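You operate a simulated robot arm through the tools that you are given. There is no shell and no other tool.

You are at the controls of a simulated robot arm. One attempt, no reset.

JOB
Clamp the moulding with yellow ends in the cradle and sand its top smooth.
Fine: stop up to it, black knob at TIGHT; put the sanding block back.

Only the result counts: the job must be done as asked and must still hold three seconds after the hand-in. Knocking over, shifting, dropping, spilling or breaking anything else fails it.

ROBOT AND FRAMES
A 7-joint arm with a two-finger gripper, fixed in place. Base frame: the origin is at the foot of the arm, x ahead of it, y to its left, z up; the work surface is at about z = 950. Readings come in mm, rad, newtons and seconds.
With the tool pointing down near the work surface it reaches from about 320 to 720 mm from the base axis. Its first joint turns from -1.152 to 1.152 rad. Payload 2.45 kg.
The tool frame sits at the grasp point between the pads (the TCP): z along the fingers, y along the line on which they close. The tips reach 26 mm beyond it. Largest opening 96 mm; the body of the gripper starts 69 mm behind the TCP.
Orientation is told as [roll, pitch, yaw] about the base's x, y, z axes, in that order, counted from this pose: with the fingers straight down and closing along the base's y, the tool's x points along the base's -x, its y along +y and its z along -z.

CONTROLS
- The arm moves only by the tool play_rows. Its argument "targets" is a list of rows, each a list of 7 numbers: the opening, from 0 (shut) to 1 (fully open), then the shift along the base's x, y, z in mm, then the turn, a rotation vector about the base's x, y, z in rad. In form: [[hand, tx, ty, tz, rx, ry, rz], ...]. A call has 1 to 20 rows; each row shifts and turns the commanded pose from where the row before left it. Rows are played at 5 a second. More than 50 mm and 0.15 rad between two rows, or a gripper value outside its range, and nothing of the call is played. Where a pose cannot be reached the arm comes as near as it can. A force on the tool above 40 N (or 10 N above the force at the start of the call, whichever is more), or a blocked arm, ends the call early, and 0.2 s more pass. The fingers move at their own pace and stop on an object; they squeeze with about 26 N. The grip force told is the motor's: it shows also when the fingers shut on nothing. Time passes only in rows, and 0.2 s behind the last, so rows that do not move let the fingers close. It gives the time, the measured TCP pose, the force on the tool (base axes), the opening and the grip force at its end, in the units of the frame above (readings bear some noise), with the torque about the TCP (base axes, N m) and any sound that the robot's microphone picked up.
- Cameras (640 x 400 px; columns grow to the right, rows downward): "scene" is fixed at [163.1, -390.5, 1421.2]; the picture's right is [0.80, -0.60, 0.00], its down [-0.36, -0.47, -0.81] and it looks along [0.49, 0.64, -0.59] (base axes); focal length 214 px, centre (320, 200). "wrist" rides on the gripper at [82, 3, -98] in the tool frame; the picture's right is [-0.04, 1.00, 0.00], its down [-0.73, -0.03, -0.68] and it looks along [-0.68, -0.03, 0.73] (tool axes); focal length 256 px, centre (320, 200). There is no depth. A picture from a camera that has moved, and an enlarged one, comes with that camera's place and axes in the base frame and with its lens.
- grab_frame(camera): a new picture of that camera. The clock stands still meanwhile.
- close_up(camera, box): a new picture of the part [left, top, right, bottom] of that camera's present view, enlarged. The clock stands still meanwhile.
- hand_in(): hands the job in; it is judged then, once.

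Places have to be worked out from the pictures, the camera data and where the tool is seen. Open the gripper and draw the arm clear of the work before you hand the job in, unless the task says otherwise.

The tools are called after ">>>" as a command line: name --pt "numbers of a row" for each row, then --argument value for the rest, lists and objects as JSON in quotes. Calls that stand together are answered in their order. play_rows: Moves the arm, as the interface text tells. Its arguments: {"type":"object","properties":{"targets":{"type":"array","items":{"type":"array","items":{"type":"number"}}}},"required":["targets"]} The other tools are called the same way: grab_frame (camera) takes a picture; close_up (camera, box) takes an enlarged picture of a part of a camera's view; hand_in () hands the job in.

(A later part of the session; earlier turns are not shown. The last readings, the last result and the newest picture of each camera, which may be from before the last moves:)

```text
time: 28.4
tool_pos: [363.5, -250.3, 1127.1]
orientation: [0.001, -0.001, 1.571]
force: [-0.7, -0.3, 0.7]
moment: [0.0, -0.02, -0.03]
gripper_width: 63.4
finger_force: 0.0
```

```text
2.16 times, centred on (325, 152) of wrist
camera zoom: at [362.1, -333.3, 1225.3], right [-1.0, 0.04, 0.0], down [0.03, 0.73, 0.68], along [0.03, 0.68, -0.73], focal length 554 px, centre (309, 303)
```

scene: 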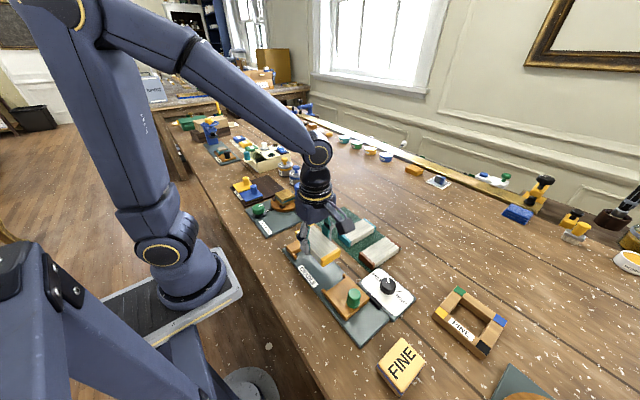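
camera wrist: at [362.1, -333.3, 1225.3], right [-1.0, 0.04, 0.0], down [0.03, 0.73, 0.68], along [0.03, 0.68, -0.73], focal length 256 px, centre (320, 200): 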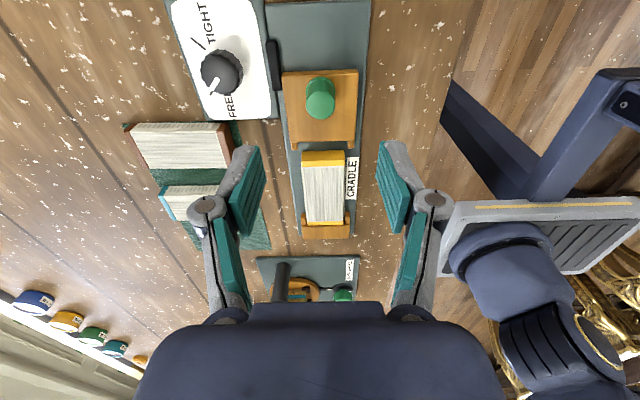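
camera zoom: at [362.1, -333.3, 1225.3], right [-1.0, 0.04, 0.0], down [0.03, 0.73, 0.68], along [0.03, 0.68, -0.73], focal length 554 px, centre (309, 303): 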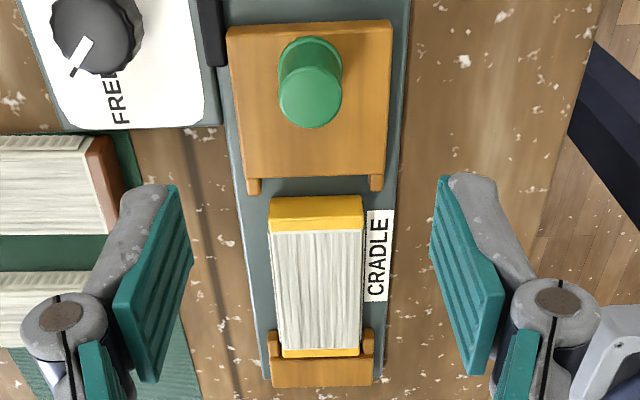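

Knob of the stop is at about (365.4, −241.5), z 969–1004; black lock knob about (454, −262.6), FREE mark at +45°, TIGHT at −45°. I'll turn the gripper to yaw 0 above the green knob so that a finger pushes it positively along +y.

>>> play_rows --pt "0.66 0 0.9 0 0 0 -0.1428" --pt "0.66 0 0.9 0 0 0 -0.1428" --pt "0.66 0 0.9 0 0 0 -0.1428" --pt "0.66 0 0.9 0 0 0 -0.1428" --pt "0.66 0 0.9 0 0 0 -0.1428" --pt "0.66 0 0.9 0 0 0 -0.1428" --pt "0.66 0 0.9 0 0 0 -0.1428" --pt "0.66 0 0.9 0 0 0 -0.1428" --pt "0.66 0 0.9 0 0 0 -0.1428" --pt "0.66 0 0.9 0 0 0 -0.1428" --pt "0.66 0 0.9 0 0 0 -0.1428" --pt "0.66 0 0 0 0 0 0"

>>> grab_frame --camera "wrist"

>>> grab_frame --camera "scene"

```text
time: 31.0
tool_pos: [364.6, -239.7, 1126.0]
orientation: [0.0, -0.001, -0.001]
force: [-0.1, 0.5, 0.3]
moment: [0.0, -0.02, 0.01]
gripper_width: 63.5
finger_force: 0.0
```

```text
taken
camera wrist: at [283.5, -237.3, 1224.4], right [0.04, 1.0, 0.0], down [0.73, -0.03, 0.68], along [0.68, -0.03, -0.73], focal length 256 px, centre (320, 200)
```

wrist: 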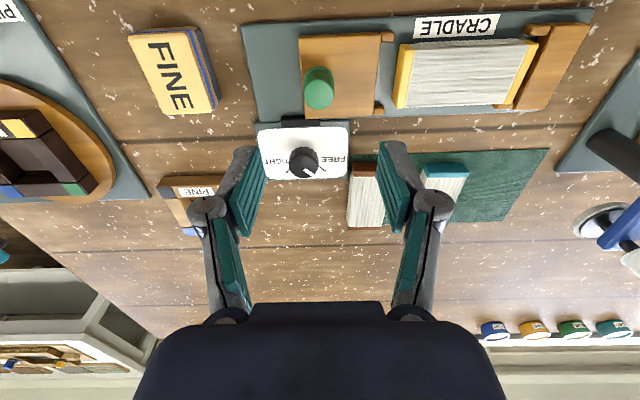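

```text
taken
```

scene: 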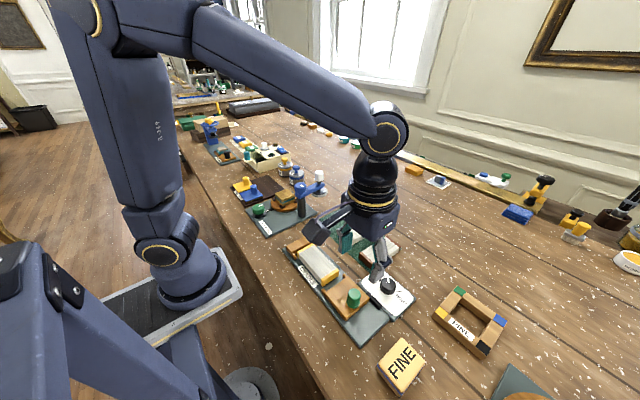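

Excellent overview from here. Zooming for the green knob and the sanding block.

>>> close_up --camera "wrist" --box '[230, 0, 440, 130]'

>>> close_up --camera "wrist" --box '[100, 0, 360, 200]'

```text
3.05 times, centred on (335, 65) of wrist
camera zoom: at [283.5, -237.3, 1224.4], right [0.04, 1.0, 0.0], down [0.73, -0.03, 0.68], along [0.68, -0.03, -0.73], focal length 780 px, centre (274, 611)
```

zoom: 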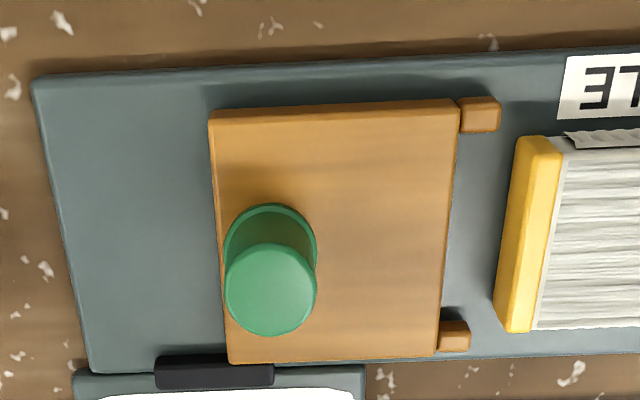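

```text
2.00 times, centred on (230, 100) of wrist
camera zoom: at [283.5, -237.3, 1224.4], right [0.04, 1.0, 0.0], down [0.73, -0.03, 0.68], along [0.68, -0.03, -0.73], focal length 512 px, centre (500, 400)
```

zoom: 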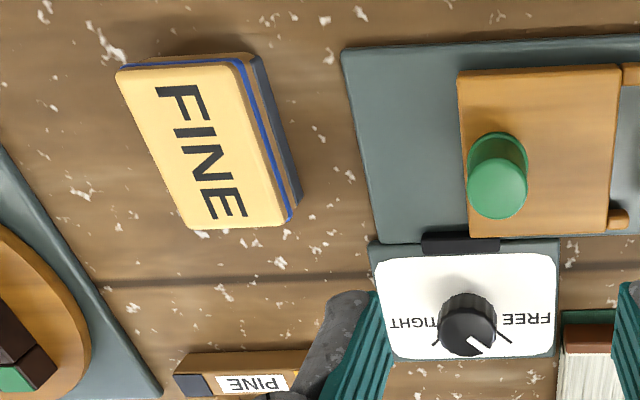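

Green knob centre ≈ (366, −241). Descending around it so tips end ~5 mm above the stop's block, then closing on the knob.

>>> play_rows --pt "0.66 0.4 -1 -40 0 0 0" --pt "0.66 0 0 -40 0 0 0" --pt "0.66 0 0 -30 0 0 0" --pt "0.66 0 0 -15 0 0 0" --pt "0.66 0 0 0 0 0 0"

>>> grab_frame --camera "wrist"

>>> close_up --camera "scene" --box '[290, 220, 420, 340]'

```text
time: 32.2
tool_pos: [365.3, -242.0, 1000.9]
orientation: [0.0, -0.003, 0.0]
force: [-0.5, 0.1, -0.3]
moment: [0.03, 0.0, 0.01]
gripper_width: 63.1
finger_force: 0.1
```

```text
taken
camera wrist: at [283.9, -238.6, 1099.3], right [0.04, 1.0, 0.0], down [0.73, -0.03, 0.68], along [0.68, -0.03, -0.73], focal length 256 px, centre (320, 200)
```

wrist: 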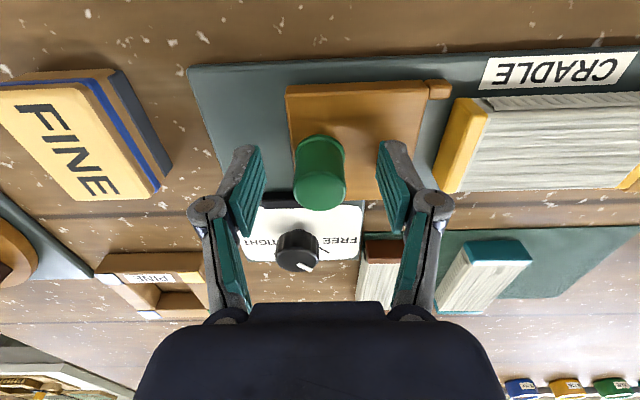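

```text
3.33 times, centred on (355, 280) of scene
camera zoom: at [163.1, -390.6, 1421.2], right [0.8, -0.6, 0.0], down [-0.36, -0.47, -0.81], along [0.49, 0.64, -0.59], focal length 715 px, centre (203, -67)
```

zoom: 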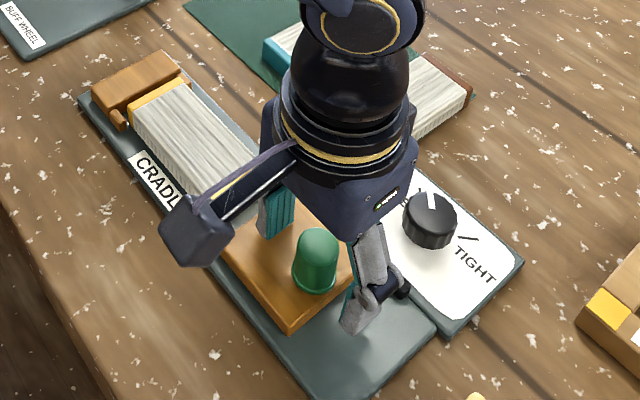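

The fingers straddle the green knob cleanly. Closing on it.

>>> play_rows --pt "0.3 0 0 0 0 0 0" --pt "0.1 0 0 0 0 0 0" --pt "0.1 0 0 0 0 0 0" --pt "0.1 0 0 0 0 0 0"

>>> grab_frame --camera "wrist"

```text
time: 33.2
tool_pos: [364.8, -241.8, 1001.7]
orientation: [-0.003, -0.002, -0.001]
force: [0.1, 0.3, 3.4]
moment: [0.02, 0.07, 0.01]
gripper_width: 24.7
finger_force: 42.8
```

```text
taken
camera wrist: at [283.9, -238.6, 1099.8], right [0.04, 1.0, 0.0], down [0.73, -0.03, 0.68], along [0.68, -0.03, -0.73], focal length 256 px, centre (320, 200)
```

wrist: 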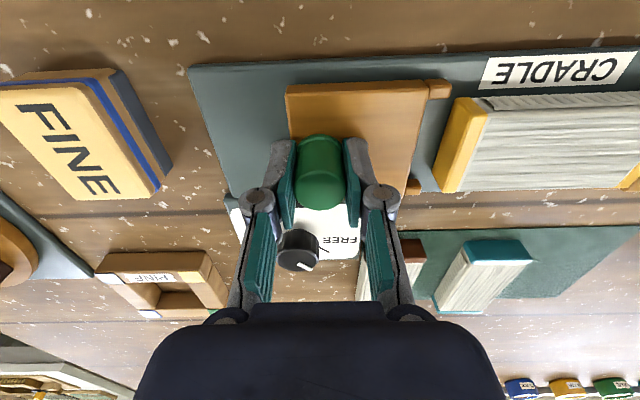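

Gripped (24.7 mm). Sliding the stop toward +y in small steps, watching the force.

>>> play_rows --pt "0.1 0 3 0 0 0 0" --pt "0.1 0 4 0 0 0 0" --pt "0.1 0 4 0 0 0 0" --pt "0.1 0 3 0 0 0 0"

>>> grab_frame --camera "wrist"

```text
time: 34.2
tool_pos: [364.9, -227.6, 1001.2]
orientation: [-0.002, -0.002, 0.0]
force: [-1.3, -0.3, 17.0]
moment: [0.0, 0.27, -0.03]
gripper_width: 24.8
finger_force: 45.2
```

```text
taken
camera wrist: at [283.8, -224.6, 1099.6], right [0.04, 1.0, 0.0], down [0.73, -0.03, 0.68], along [0.68, -0.03, -0.73], focal length 256 px, centre (320, 200)
```

wrist: 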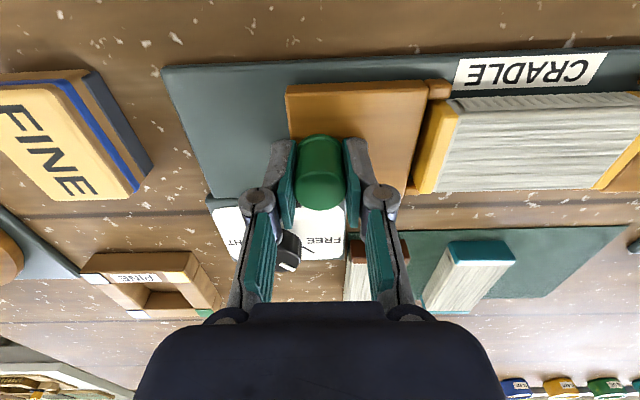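

The stop slides along, now about 2 mm from the moulding, prongs straddling its end. Continuing in 2 mm steps.

>>> play_rows --pt "0.1 0 2 0 0 0 0" --pt "0.1 0 2 0 0 0 0" --pt "0.1 0 2 0 0 0 0"

>>> close_up --camera "wrist" --box '[270, 40, 640, 240]'

>>> close_up --camera "scene" --box '[275, 215, 405, 325]'

```text
time: 35.0
tool_pos: [365.3, -221.7, 1001.1]
orientation: [-0.001, -0.004, -0.001]
force: [-1.8, -0.9, 19.1]
moment: [-0.01, -0.22, -0.01]
gripper_width: 24.5
finger_force: 44.9
```

```text
1.73 times, centred on (455, 140) of wrist
camera zoom: at [283.8, -218.5, 1099.6], right [0.04, 1.0, 0.0], down [0.73, -0.03, 0.68], along [0.68, -0.03, -0.73], focal length 443 px, centre (86, 304)
```

zoom: 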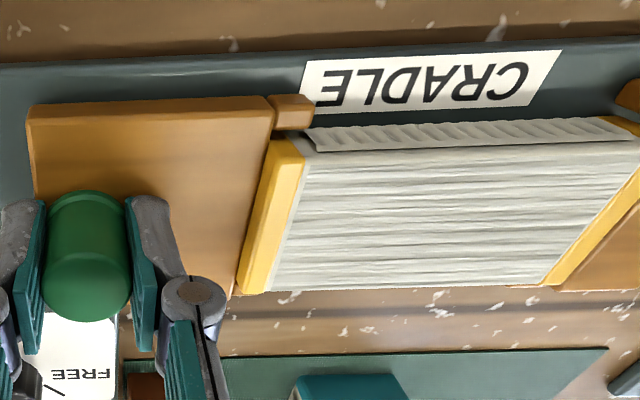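

```text
3.64 times, centred on (340, 270) of scene
camera zoom: at [162.9, -390.4, 1421.3], right [0.8, -0.6, 0.0], down [-0.36, -0.47, -0.81], along [0.49, 0.64, -0.59], focal length 780 px, centre (247, -54)
```

zoom: 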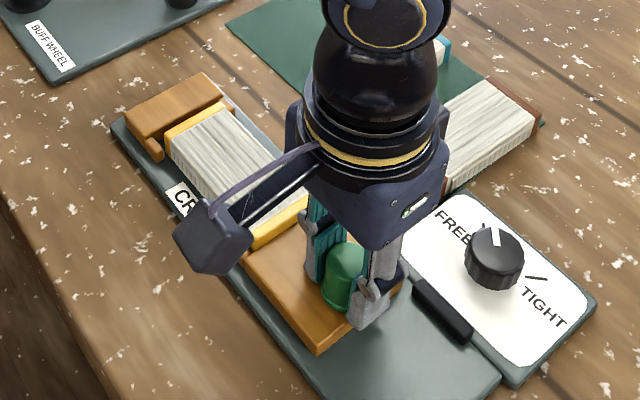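

The stop is up against the moulding's end. Continuing to push until it seats on the fixed stop.

>>> play_rows --pt "0.1 0 2 0 0 0 0" --pt "0.1 0 2 0 0 0 0" --pt "0.1 0 1.5 0 0 0 0"

>>> close_up --camera "wrist" --box '[270, 40, 640, 240]'

```text
time: 35.8
tool_pos: [364.8, -215.7, 1000.8]
orientation: [-0.001, -0.005, 0.001]
force: [1.3, 0.0, 25.1]
moment: [0.12, 0.24, -0.13]
gripper_width: 24.8
finger_force: 44.7
```

```text
1.73 times, centred on (455, 140) of wrist
camera zoom: at [283.8, -212.9, 1099.5], right [0.04, 1.0, 0.0], down [0.73, -0.03, 0.68], along [0.68, -0.03, -0.73], focal length 443 px, centre (86, 304)
```

zoom: 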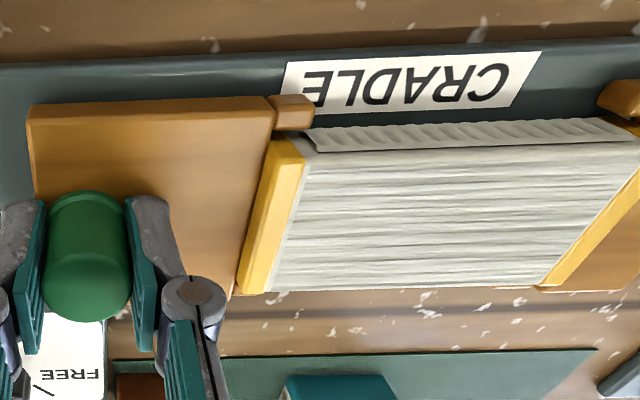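

The upward force is building slightly (25 N), so I'll ease z up by 0.6 mm and view the far end's remaining gap.

>>> play_rows --pt "0.1 0 0 0.6 0 0 0" --pt "0.1 0 0 0 0 0 0"

>>> close_up --camera "scene" --box '[280, 228, 340, 278]'

>>> grab_frame --camera "wrist"

```text
time: 36.4
tool_pos: [364.8, -214.7, 1000.9]
orientation: [-0.002, -0.002, 0.0]
force: [5.2, 0.0, 13.0]
moment: [0.08, -0.47, -0.04]
gripper_width: 24.7
finger_force: 44.7
```

```text
8.00 times, centred on (310, 253) of scene
camera zoom: at [163.1, -390.5, 1421.2], right [0.8, -0.6, 0.0], down [-0.36, -0.47, -0.81], along [0.49, 0.64, -0.59], focal length 1716 px, centre (400, -224)
```

zoom: 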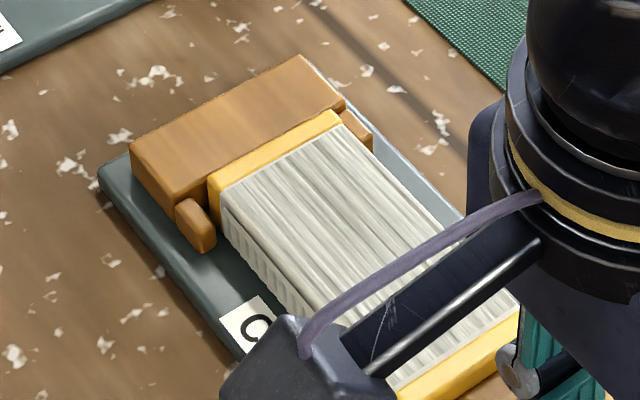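

```text
taken
camera wrist: at [283.9, -212.8, 1099.5], right [0.04, 1.0, 0.0], down [0.73, -0.03, 0.68], along [0.68, -0.03, -0.73], focal length 256 px, centre (320, 200)
```

wrist: 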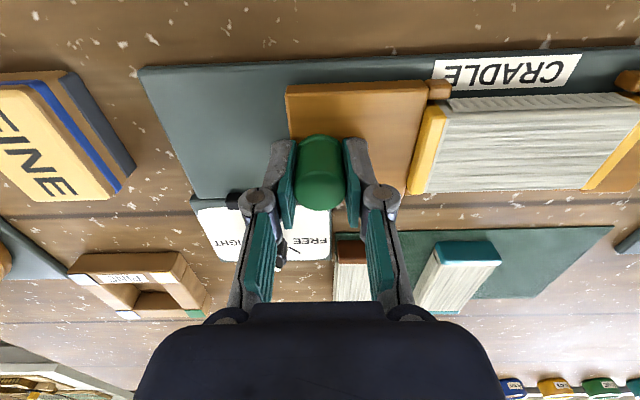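

Very close to the fixed stop. Pushing further in 1 mm steps until resistance along y shows.

>>> play_rows --pt "0.1 0 1 0 0 0 0" --pt "0.1 0 1 0 0 0 0"

```text
time: 37.0
tool_pos: [365.2, -213.8, 1001.4]
orientation: [-0.001, -0.002, 0.0]
force: [6.6, -0.4, 10.1]
moment: [0.05, -0.31, 0.04]
gripper_width: 24.8
finger_force: 44.8
```

>>> play_rows --pt "0.1 0 1 0 0 0 0" --pt "0.1 0 1 0 0 0 0"

>>> close_up --camera "scene" --box '[280, 228, 340, 278]'

```text
time: 37.6
tool_pos: [365.2, -211.5, 1000.7]
orientation: [-0.002, -0.002, -0.001]
force: [8.3, -2.1, 6.9]
moment: [0.06, -0.15, 0.05]
gripper_width: 24.5
finger_force: 45.1
```

```text
8.00 times, centred on (310, 253) of scene
camera zoom: at [163.3, -390.5, 1421.2], right [0.8, -0.6, 0.0], down [-0.36, -0.47, -0.81], along [0.49, 0.64, -0.59], focal length 1716 px, centre (400, -224)
```

zoom: 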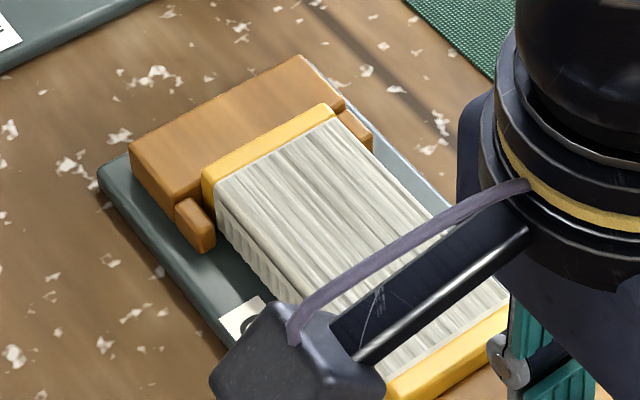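

Remaining gap seems ≤ 1–2 mm. Continuing with 1 mm steps.

>>> play_rows --pt "0.1 0.3 1 0 0 0 0" --pt "0.1 0 1 0 0 0 0"

```text
time: 38.2
tool_pos: [364.0, -210.6, 1001.0]
orientation: [-0.002, -0.002, -0.001]
force: [3.0, -10.5, -1.2]
moment: [-0.01, 0.11, 0.04]
gripper_width: 24.4
finger_force: 45.3
```

Resistance appeared (−10.5 N along y): seated against the fixed stop. One small extra nudge to be firm, then check.

>>> play_rows --pt "0.1 0 0.6 0 0 0 0" --pt "0.1 0 0 0 0 0 0"

>>> close_up --camera "scene" --box '[280, 228, 340, 278]'

>>> close_up --camera "wrist" --box '[270, 40, 640, 240]'

```text
time: 38.8
tool_pos: [365.4, -210.9, 1000.4]
orientation: [-0.001, -0.001, -0.003]
force: [0.5, -19.5, -8.7]
moment: [-0.28, 0.06, -0.01]
gripper_width: 24.5
finger_force: 45.0
```

```text
8.00 times, centred on (310, 253) of scene
camera zoom: at [163.2, -391.2, 1421.0], right [0.8, -0.6, 0.0], down [-0.36, -0.47, -0.81], along [0.49, 0.64, -0.59], focal length 1716 px, centre (400, -224)
```

zoom: 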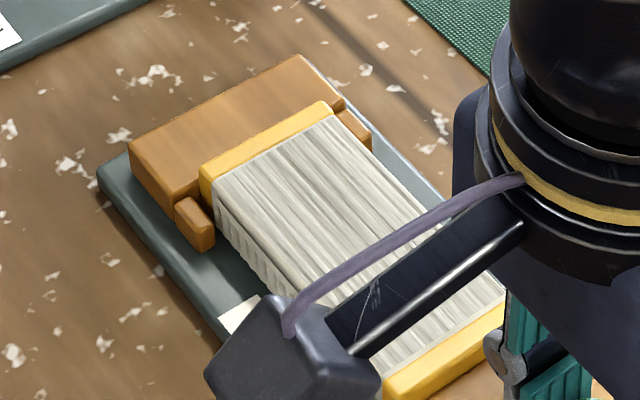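

```text
1.73 times, centred on (455, 140) of wrist
camera zoom: at [284.0, -207.6, 1099.7], right [0.04, 1.0, 0.0], down [0.73, -0.03, 0.68], along [0.68, -0.03, -0.73], focal length 443 px, centre (86, 304)
```

zoom: 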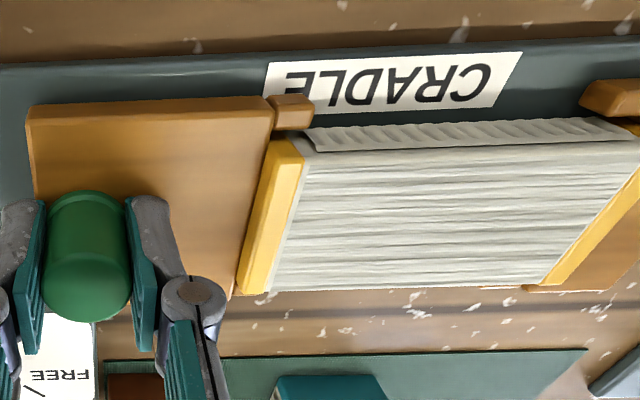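

Firmly seated (−19.5 N). Releasing the green knob without backing off and rising.

>>> play_rows --pt "0.5 0 0 0 0 0 0" --pt "0.6 0 0 0 0 0 0" --pt "0.6 0 0 0 0 0 0" --pt "0.6 0 0 0 0 0 0" --pt "0.6 0 -0.5 20 0 0 0" --pt "0.6 0 0 40 0 0 0" --pt "0.6 0 0 40 0 0 0" --pt "0.6 0 0 0 0 0 0"

>>> grab_frame --camera "wrist"

>>> close_up --camera "scene" --box '[275, 215, 425, 350]'

```text
time: 40.6
tool_pos: [365.0, -208.6, 1101.2]
orientation: [0.0, -0.003, -0.001]
force: [0.5, 0.3, 0.2]
moment: [-0.01, 0.03, 0.01]
gripper_width: 57.5
finger_force: 0.1
```

```text
taken
camera wrist: at [284.7, -206.6, 1200.1], right [0.04, 1.0, 0.0], down [0.73, -0.03, 0.68], along [0.68, -0.03, -0.73], focal length 256 px, centre (320, 200)
```

wrist: 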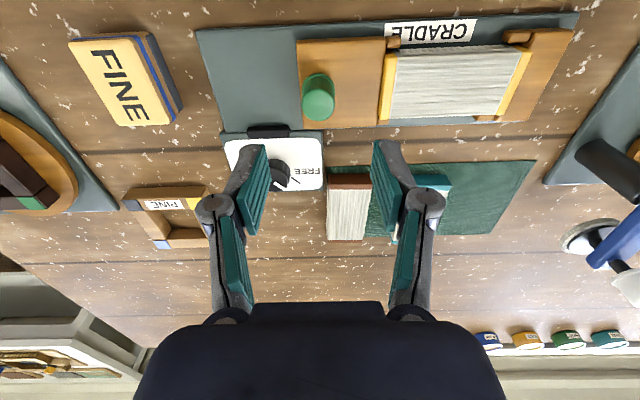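

```text
2.96 times, centred on (350, 282) of scene
camera zoom: at [163.1, -390.5, 1421.2], right [0.8, -0.6, 0.0], down [-0.36, -0.47, -0.81], along [0.49, 0.64, -0.59], focal length 636 px, centre (231, -44)
```

zoom: 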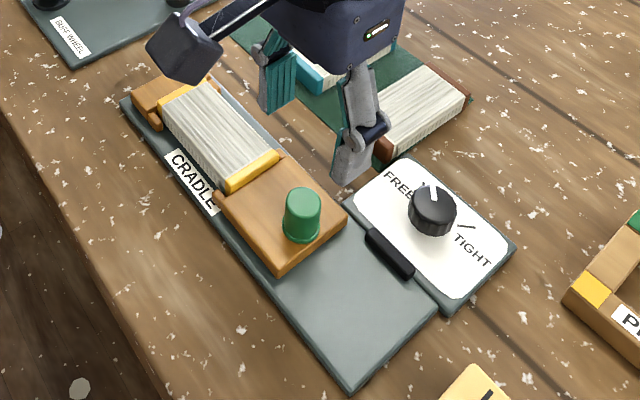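

The moulding is seated between both stops. A closer check on both ends from the wrist camera.

>>> close_up --camera "wrist" --box '[280, 0, 590, 140]'

>>> close_up --camera "scene" --box '[290, 225, 370, 290]'

```text
2.06 times, centred on (435, 70) of wrist
camera zoom: at [284.7, -206.6, 1200.1], right [0.04, 1.0, 0.0], down [0.73, -0.03, 0.68], along [0.68, -0.03, -0.73], focal length 528 px, centre (83, 468)
```

zoom: 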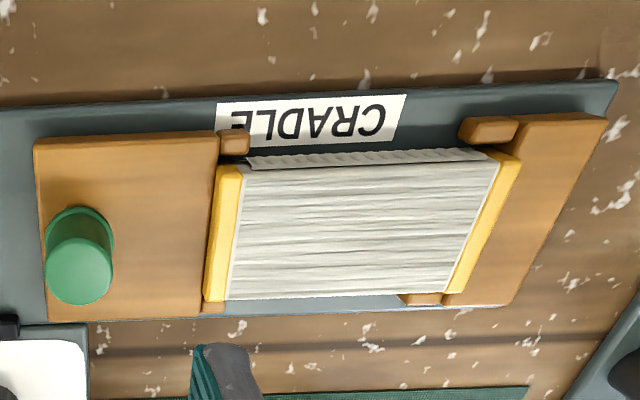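

```text
6.15 times, centred on (330, 258) of scene
camera zoom: at [163.1, -390.5, 1421.2], right [0.8, -0.6, 0.0], down [-0.36, -0.47, -0.81], along [0.49, 0.64, -0.59], focal length 1320 px, centre (258, -154)
```

zoom: 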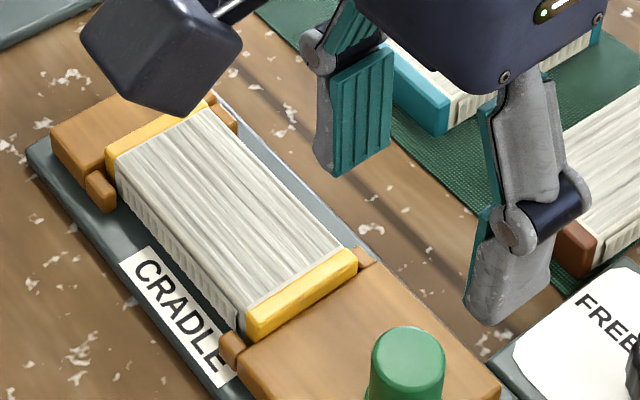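

Both ends are seated. Next the lock: knob centre ≈ (453.5, −262.7), top z ≈ 986. I go above it at yaw +45° so that a −90° turn brings it to TIGHT.

>>> play_rows --pt "0.6 14.5 -8.85 0 0 0 0.131" --pt "0.6 14.5 -8.85 0 0 0 0.131" --pt "0.6 14.5 -8.85 0 0 0 0.131" --pt "0.6 14.5 -8.85 0 0 0 0.131" --pt "0.6 14.5 -8.85 0 0 0 0.131" --pt "0.6 14.5 -8.85 0 0 0 0.131" --pt "0.6 0 0 -30 0 0 0" --pt "0.6 0 0 0 0 0 0"

>>> grab_frame --camera "wrist"

>>> close_up --camera "scene" --box '[320, 215, 450, 330]'

```text
time: 42.4
tool_pos: [452.8, -261.7, 1070.1]
orientation: [0.0, -0.001, 0.789]
force: [0.1, 0.5, -0.1]
moment: [0.03, 0.02, -0.02]
gripper_width: 57.6
finger_force: 0.0
```

```text
taken
camera wrist: at [393.6, -318.4, 1169.5], right [-0.68, 0.73, 0.0], down [0.54, 0.5, 0.68], along [0.5, 0.46, -0.73], focal length 256 px, centre (320, 200)
```

wrist: 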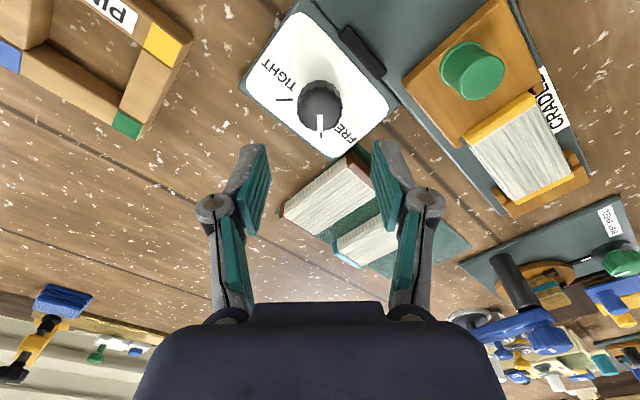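

```text
3.48 times, centred on (385, 272) of scene
camera zoom: at [163.1, -390.6, 1421.2], right [0.8, -0.6, 0.0], down [-0.36, -0.47, -0.81], along [0.49, 0.64, -0.59], focal length 746 px, centre (94, -52)
```

zoom: 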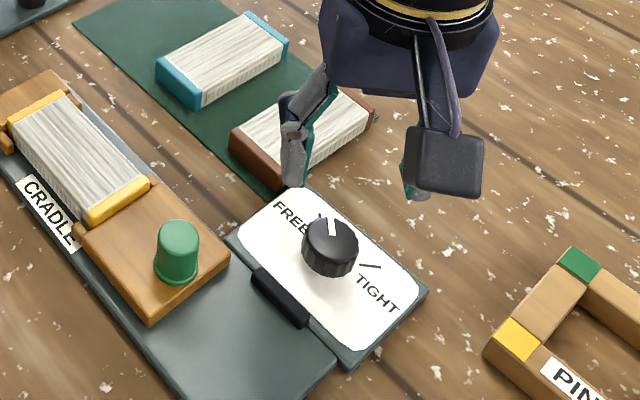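

>>> close_up --camera "wrist" --box '[230, 20, 400, 160]'

```text
2.86 times, centred on (315, 90) of wrist
camera zoom: at [393.6, -318.4, 1169.5], right [-0.68, 0.73, 0.0], down [0.54, 0.5, 0.68], along [0.5, 0.46, -0.73], focal length 731 px, centre (334, 514)
```

zoom: 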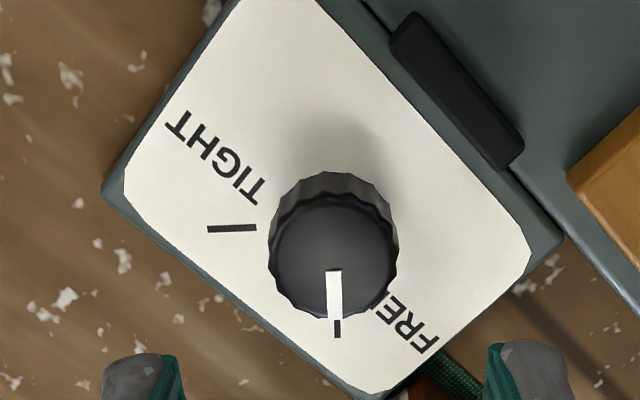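

Knob is laterally centred; pointer at FREE (down in this view), TIGHT 90° clockwise. Small correction, then descending so the tips stop ~4 mm above the lock's face.

>>> play_rows --pt "0.6 -0.5 -0.6 -30 0 0 0" --pt "0.6 0 0 -25 0 0 0" --pt "0.6 0 0 -16 0 0 0" --pt "0.6 0 0 -9 0 0 0" --pt "0.6 0 0 0 0 0 0"

>>> grab_frame --camera "wrist"

>>> close_up --camera "scene" --box '[340, 225, 430, 320]'

```text
time: 43.6
tool_pos: [453.4, -263.5, 990.5]
orientation: [0.0, -0.002, 0.786]
force: [0.0, -0.3, -0.6]
moment: [0.03, 0.02, -0.02]
gripper_width: 57.5
finger_force: 0.0
```

```text
taken
camera wrist: at [392.5, -319.2, 1089.4], right [-0.68, 0.73, 0.0], down [0.54, 0.5, 0.68], along [0.5, 0.46, -0.73], focal length 256 px, centre (320, 200)
```

wrist: 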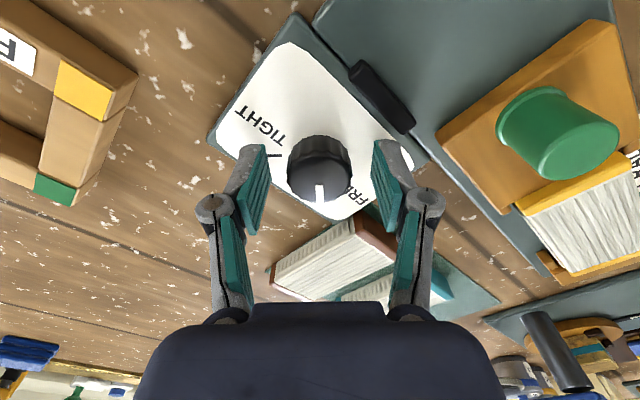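

```text
4.21 times, centred on (385, 272) of scene
camera zoom: at [163.1, -390.5, 1421.2], right [0.8, -0.6, 0.0], down [-0.36, -0.47, -0.81], along [0.49, 0.64, -0.59], focal length 903 px, centre (46, -105)
```

zoom: 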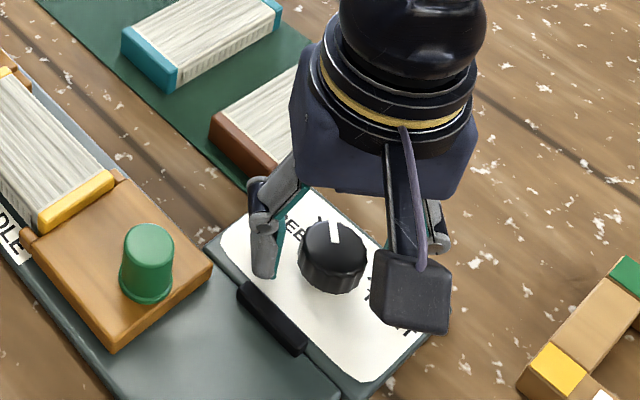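

Knob centred between the fingers at the right height. Closing on it.

>>> play_rows --pt "0.35 0 0 0 0 0 0" --pt "0.1 0 0 0 0 0 0" --pt "0.1 0 0 0 0 0 0" --pt "0.1 0 0 0 0 0 0"

>>> grab_frame --camera "wrist"

```text
time: 44.6
tool_pos: [452.8, -264.3, 990.4]
orientation: [-0.003, -0.001, 0.787]
force: [4.0, -2.9, -4.2]
moment: [-0.15, -0.2, 0.0]
gripper_width: 33.2
finger_force: 45.1
```

```text
taken
camera wrist: at [392.7, -319.4, 1089.6], right [-0.68, 0.73, 0.0], down [0.54, 0.5, 0.68], along [0.5, 0.46, -0.73], focal length 256 px, centre (320, 200)
```

wrist: 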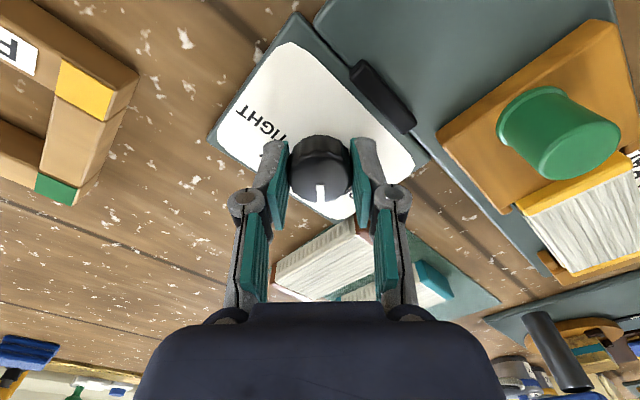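

Gripped at 33.2 mm. Turning clockwise (−z) in steps, first about half way, to see whether knob follows.

>>> play_rows --pt "0.1 0 0 0 0 0 -0.1" --pt "0.1 0 0 0 0 0 -0.13" --pt "0.1 0 0 0 0 0 -0.13" --pt "0.1 0 0 0 0 0 -0.13" --pt "0.1 0 0 0 0 0 -0.13" --pt "0.1 0 0 0 0 0 -0.13"

>>> grab_frame --camera "wrist"

```text
time: 46.0
tool_pos: [452.7, -263.8, 990.7]
orientation: [-0.002, -0.003, 0.035]
force: [3.1, -1.8, -7.3]
moment: [-0.02, -0.41, 0.02]
gripper_width: 33.3
finger_force: 44.5
```

```text
taken
camera wrist: at [371.0, -263.1, 1089.6], right [0.01, 1.0, 0.0], down [0.73, 0.0, 0.68], along [0.68, 0.0, -0.73], focal length 256 px, centre (320, 200)
```

wrist: 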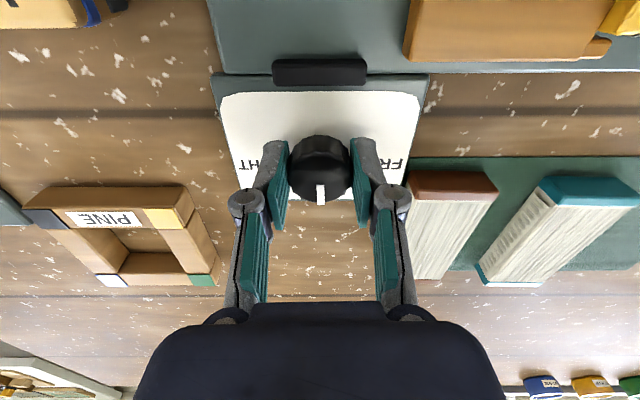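

The knob turns with the gripper. Continuing the remaining ~0.82 rad to TIGHT.

>>> play_rows --pt "0.1 0 0 0 0 0 -0.137" --pt "0.1 0 0 0 0 0 -0.137" --pt "0.1 0 0 0 0 0 -0.137" --pt "0.1 0 0 0 0 0 -0.137" --pt "0.1 0 0 0 0 0 -0.137" --pt "0.1 0 0 0 0 0 -0.136" --pt "0.1 0 0 0 0 0 0"

>>> close_up --camera "wrist" --box '[220, 60, 420, 220]'

```text
time: 47.6
tool_pos: [452.9, -262.5, 991.0]
orientation: [0.0, 0.0, -0.786]
force: [4.9, 2.3, -13.5]
moment: [-0.05, -0.2, 0.07]
gripper_width: 33.5
finger_force: 45.1
```

```text
2.50 times, centred on (320, 140) of wrist
camera zoom: at [397.5, -202.9, 1089.5], right [0.73, 0.68, 0.0], down [0.5, -0.54, 0.68], along [0.46, -0.5, -0.73], focal length 640 px, centre (320, 350)
```

zoom: 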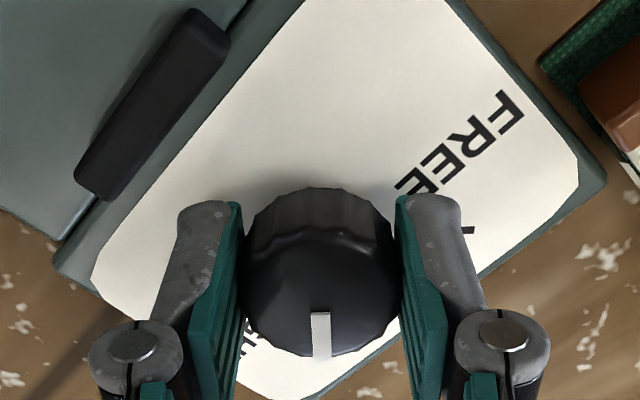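

Turned the full 90°. Releasing and rising to verify the pointer against the TIGHT mark.

>>> play_rows --pt "0.4 0 0 0 0 0 0" --pt "0.6 0 0 0 0 0 0" --pt "0.6 0 0 0 0 0 0" --pt "0.6 0 0 0 0 0 0" --pt "0.6 0 0 20 0 0 0" --pt "0.6 0 0 40 0 0 0" --pt "0.6 0 0 40 0 0 0" --pt "0.6 0 0 0 0 0 0"

>>> close_up --camera "wrist" --box '[220, 0, 420, 160]'

>>> close_up --camera "scene" --box '[290, 215, 440, 340]'

```text
time: 49.4
tool_pos: [452.0, -263.5, 1091.4]
orientation: [-0.001, -0.001, -0.785]
force: [-0.9, 0.1, 0.3]
moment: [0.04, 0.01, 0.01]
gripper_width: 57.6
finger_force: 0.0
```

```text
2.50 times, centred on (320, 80) of wrist
camera zoom: at [396.8, -203.8, 1189.6], right [0.73, 0.68, 0.0], down [0.5, -0.54, 0.68], along [0.46, -0.5, -0.73], focal length 640 px, centre (320, 500)
```

zoom: 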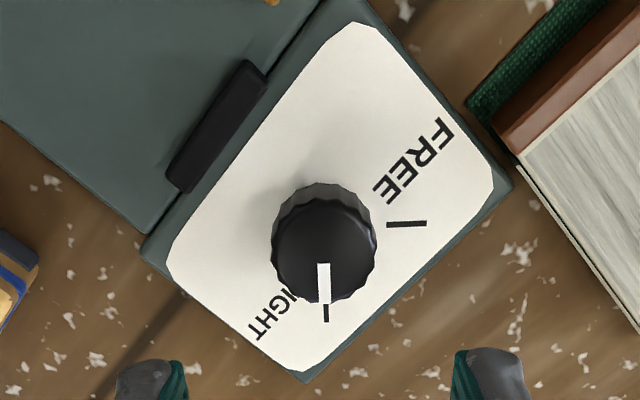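

```text
3.20 times, centred on (365, 278) of scene
camera zoom: at [163.1, -390.5, 1421.2], right [0.8, -0.6, 0.0], down [-0.36, -0.47, -0.81], along [0.49, 0.64, -0.59], focal length 686 px, centre (176, -48)
```

zoom: 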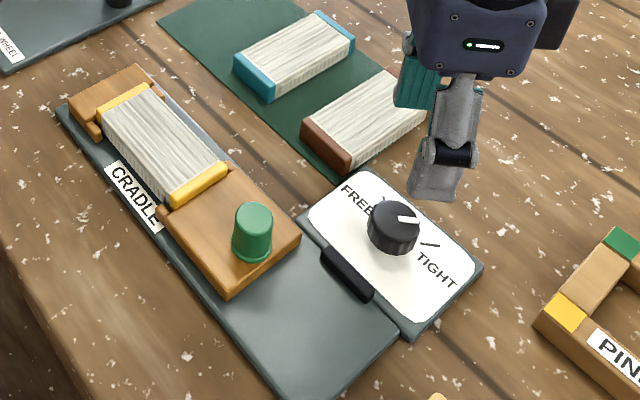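

The pointer lines up with the TIGHT tick. Now to the FINE sanding block (centre ≈ (354.5, −370.5), about 67 × 51 mm, aligned with the axes); moving above it at yaw 0.

>>> play_rows --pt "0.75 -12.2 -13.4 1 0 0 0.0982" --pt "0.75 -12.2 -13.4 1 0 0 0.0982" --pt "0.75 -12.2 -13.4 1 0 0 0.0982" --pt "0.75 -12.2 -13.4 1 0 0 0.0982" --pt "0.75 -12.2 -13.4 1 0 0 0.0982" --pt "0.75 -12.2 -13.4 1 0 0 0.0982" --pt "0.75 -12.2 -13.4 1 0 0 0.0982" --pt "0.75 -12.2 -13.4 1 0 0 0.0982" --pt "0.75 0 0 0 0 0 0"

>>> grab_frame --camera "wrist"

>>> close_up --camera "scene" --box '[355, 320, 455, 400]'

```text
time: 51.4
tool_pos: [355.4, -370.6, 1099.7]
orientation: [-0.001, -0.002, 0.004]
force: [-0.9, 0.1, 0.2]
moment: [-0.02, 0.0, 0.0]
gripper_width: 72.0
finger_force: 0.0
```

```text
taken
camera wrist: at [273.7, -368.2, 1198.0], right [0.04, 1.0, 0.0], down [0.73, -0.03, 0.68], along [0.68, -0.03, -0.73], focal length 256 px, centre (320, 200)
```

wrist: 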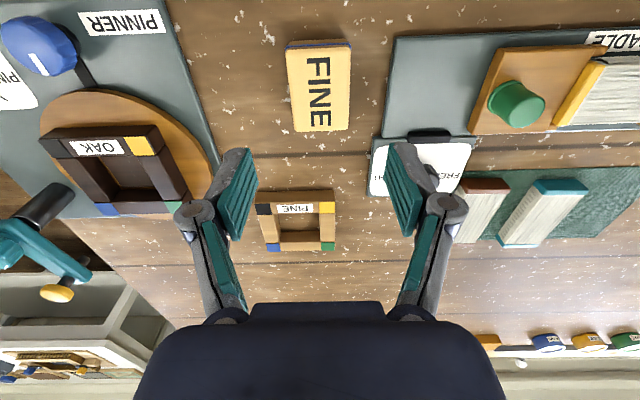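

```text
5.00 times, centred on (405, 360) of scene
camera zoom: at [163.1, -390.6, 1421.2], right [0.8, -0.6, 0.0], down [-0.36, -0.47, -0.81], along [0.49, 0.64, -0.59], focal length 1072 px, centre (-105, -600)
```

zoom: 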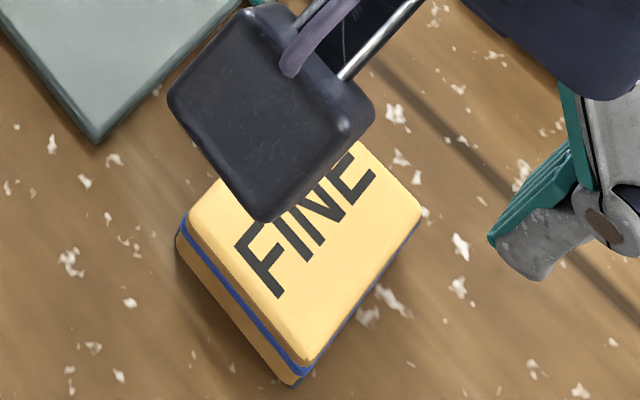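

>>> close_up --camera "wrist" --box '[260, 20, 380, 150]'

>>> close_up --camera "scene" --box '[370, 340, 430, 400]'

```text
3.08 times, centred on (320, 85) of wrist
camera zoom: at [273.7, -368.2, 1198.0], right [0.04, 1.0, 0.0], down [0.73, -0.03, 0.68], along [0.68, -0.03, -0.73], focal length 788 px, centre (320, 554)
```

zoom: 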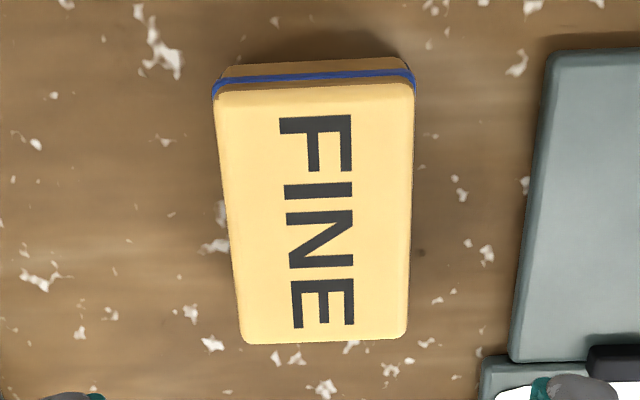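

```text
6.67 times, centred on (400, 370) of scene
camera zoom: at [163.1, -390.6, 1421.2], right [0.8, -0.6, 0.0], down [-0.36, -0.47, -0.81], along [0.49, 0.64, -0.59], focal length 1430 px, centre (-213, -933)
```

zoom: 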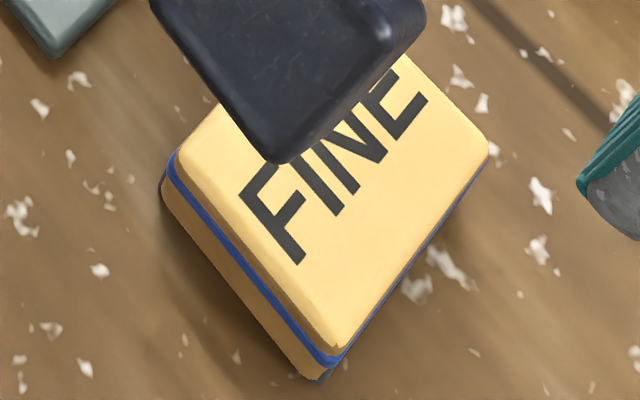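

Sanding block: centre ≈ (355.6, −371), z 950–980, no skew; the tool is already centred on it. Descending with ~63 mm opening to TCP z ≈ 982 (tips 6 mm above the abrasive's base).

>>> play_rows --pt "0.66 0 0 -40 0 0 0" --pt "0.66 0 0 -35 0 0 0" --pt "0.66 0 0 -25 0 0 0" --pt "0.66 0 0 -12 0 0 0" --pt "0.66 0 0 -6 0 0 0" --pt "0.66 0 0 0 0 0 0"

>>> grab_frame --camera "wrist"

```text
time: 52.8
tool_pos: [354.4, -369.5, 981.7]
orientation: [0.0, -0.002, 0.001]
force: [0.2, 0.2, 0.4]
moment: [0.01, -0.01, -0.02]
gripper_width: 63.1
finger_force: 0.0
```

```text
taken
camera wrist: at [273.4, -367.4, 1079.8], right [0.04, 1.0, 0.0], down [0.73, -0.03, 0.68], along [0.68, -0.03, -0.73], focal length 256 px, centre (320, 200)
```

wrist: 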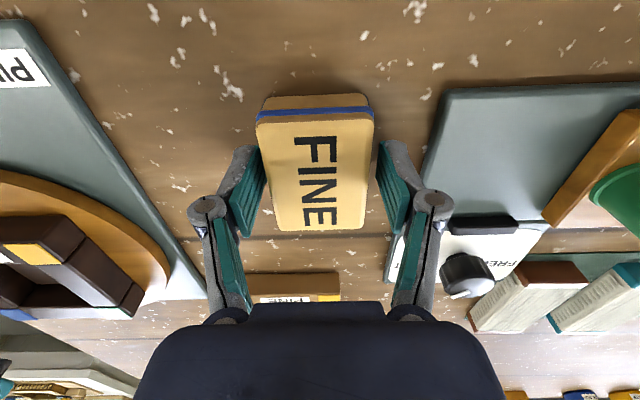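

Slightly off by ~0.8 mm in y; correcting, then closing on the block.

>>> play_rows --pt "0.66 0 -0.8 0 0 0 0" --pt "0.5 0 0 0 0 0 0" --pt "0.1 0 0 0 0 0 0" --pt "0.1 0 0 0 0 0 0" --pt "0.1 0 0 0 0 0 0" --pt "0.1 0 0 0 0 0 0"

>>> grab_frame --camera "wrist"

```text
time: 54.2
tool_pos: [354.6, -370.7, 981.7]
orientation: [-0.001, -0.003, 0.002]
force: [0.1, -0.3, 2.4]
moment: [-0.01, 0.03, 0.01]
gripper_width: 49.0
finger_force: 26.2
```

```text
taken
camera wrist: at [273.5, -368.4, 1079.9], right [0.04, 1.0, 0.0], down [0.73, -0.03, 0.68], along [0.68, -0.03, -0.73], focal length 256 px, centre (320, 200)
```

wrist: 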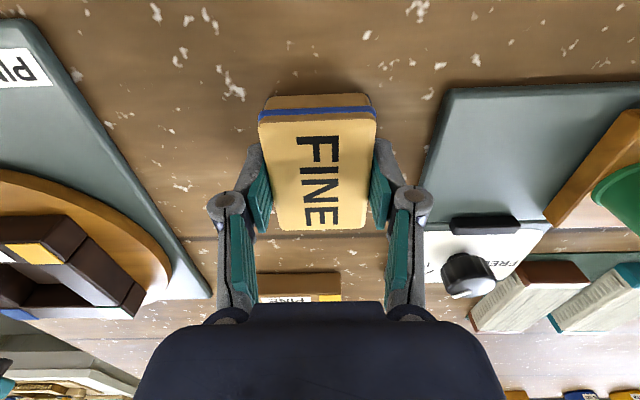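

Gripped at 49.0 mm; this is the block's home pose H. Lifting gently first.

>>> play_rows --pt "0.1 0 0 2 0 0 0" --pt "0.1 0 0 3 0 0 0" --pt "0.1 0 0 5 0 0 0" --pt "0.1 0 0 0 0 0 0"

>>> close_up --camera "scene" --box '[355, 310, 455, 400]'

>>> grab_frame --camera "wrist"

```text
time: 55.2
tool_pos: [355.3, -371.6, 990.6]
orientation: [0.001, 0.0, 0.004]
force: [0.3, 0.3, -1.2]
moment: [0.02, 0.03, 0.05]
gripper_width: 49.2
finger_force: 25.6
```

```text
4.44 times, centred on (405, 355) of scene
camera zoom: at [163.2, -390.6, 1421.2], right [0.8, -0.6, 0.0], down [-0.36, -0.47, -0.81], along [0.49, 0.64, -0.59], focal length 953 px, centre (-58, -489)
```

zoom: 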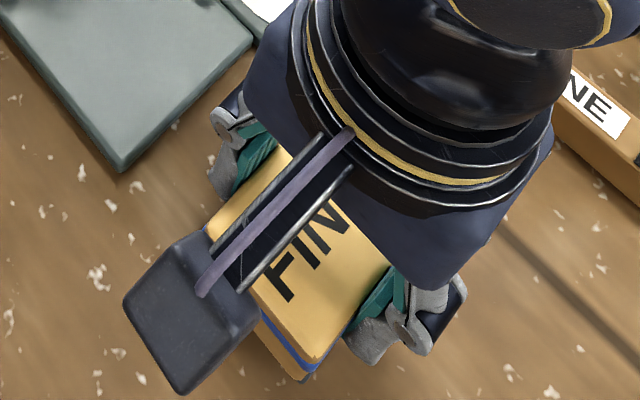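

```text
taken
camera wrist: at [273.2, -368.5, 1090.1], right [0.04, 1.0, 0.0], down [0.73, -0.03, 0.68], along [0.68, -0.03, -0.73], focal length 256 px, centre (320, 200)
```

wrist: 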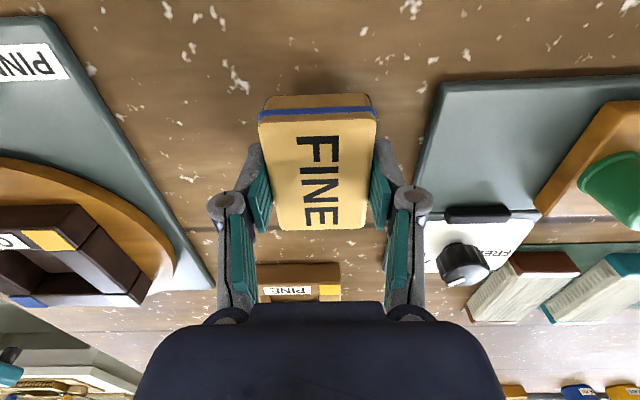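

The block is held firmly. Lifting clear and carrying it over to above the moulding's centre (≈ (365.5, −96)).

>>> play_rows --pt "0.1 0 0 25 0 0 0" --pt "0.1 0 0 40 0 0 0" --pt "0.1 0 10 15 0 0 0" --pt "0.1 1.2 30 0 0 0 0" --pt "0.1 1.2 33 0 0 0 0" --pt "0.1 1.2 33 0 0 0 0" --pt "0.1 1.2 33 0 0 0 0" --pt "0.1 1.3 33 0 0 0 0" --pt "0.1 1.3 33 0 0 0 0" --pt "0.1 1.3 33 0 0 0 0" --pt "0.1 1.3 25 0 0 0 0" --pt "0.1 0 12.4 0 0 0 0" --pt "0.1 0 0 0 0 0 0"

>>> grab_frame --camera "wrist"

>>> close_up --camera "scene" --box '[270, 190, 400, 300]'

```text
time: 58.0
tool_pos: [364.5, -96.8, 1071.3]
orientation: [-0.001, -0.002, 0.003]
force: [0.9, 0.7, 0.2]
moment: [-0.01, 0.02, 0.0]
gripper_width: 49.3
finger_force: 25.9
```

```text
taken
camera wrist: at [283.1, -93.3, 1169.4], right [0.04, 1.0, 0.0], down [0.73, -0.03, 0.68], along [0.68, -0.03, -0.73], focal length 256 px, centre (320, 200)
```

wrist: 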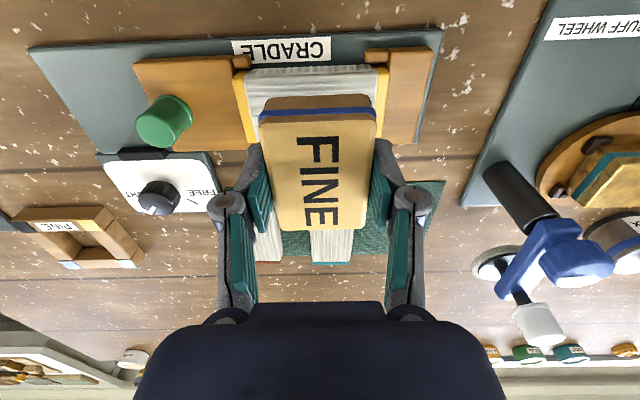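

```text
3.64 times, centred on (335, 245) of scene
camera zoom: at [163.2, -390.5, 1421.2], right [0.8, -0.6, 0.0], down [-0.36, -0.47, -0.81], along [0.49, 0.64, -0.59], focal length 780 px, centre (266, 36)
```

zoom: 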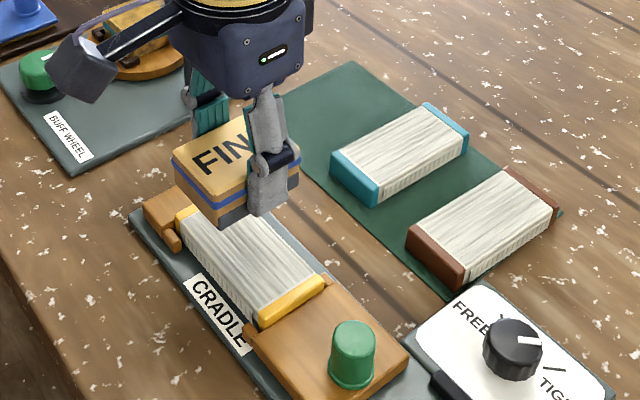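

Block hovers above the moulding. Zooming for the exact ends of the moulding in y.

>>> close_up --camera "wrist" --box '[130, 30, 450, 160]'

```text
2.00 times, centred on (290, 95) of wrist
camera zoom: at [283.1, -93.3, 1169.4], right [0.04, 1.0, 0.0], down [0.73, -0.03, 0.68], along [0.68, -0.03, -0.73], focal length 512 px, centre (380, 410)
```

zoom: 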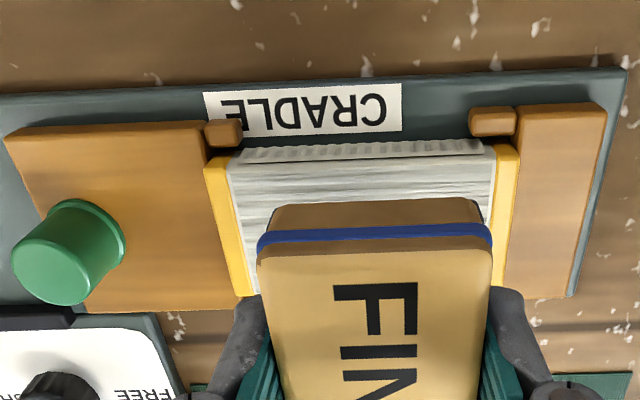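

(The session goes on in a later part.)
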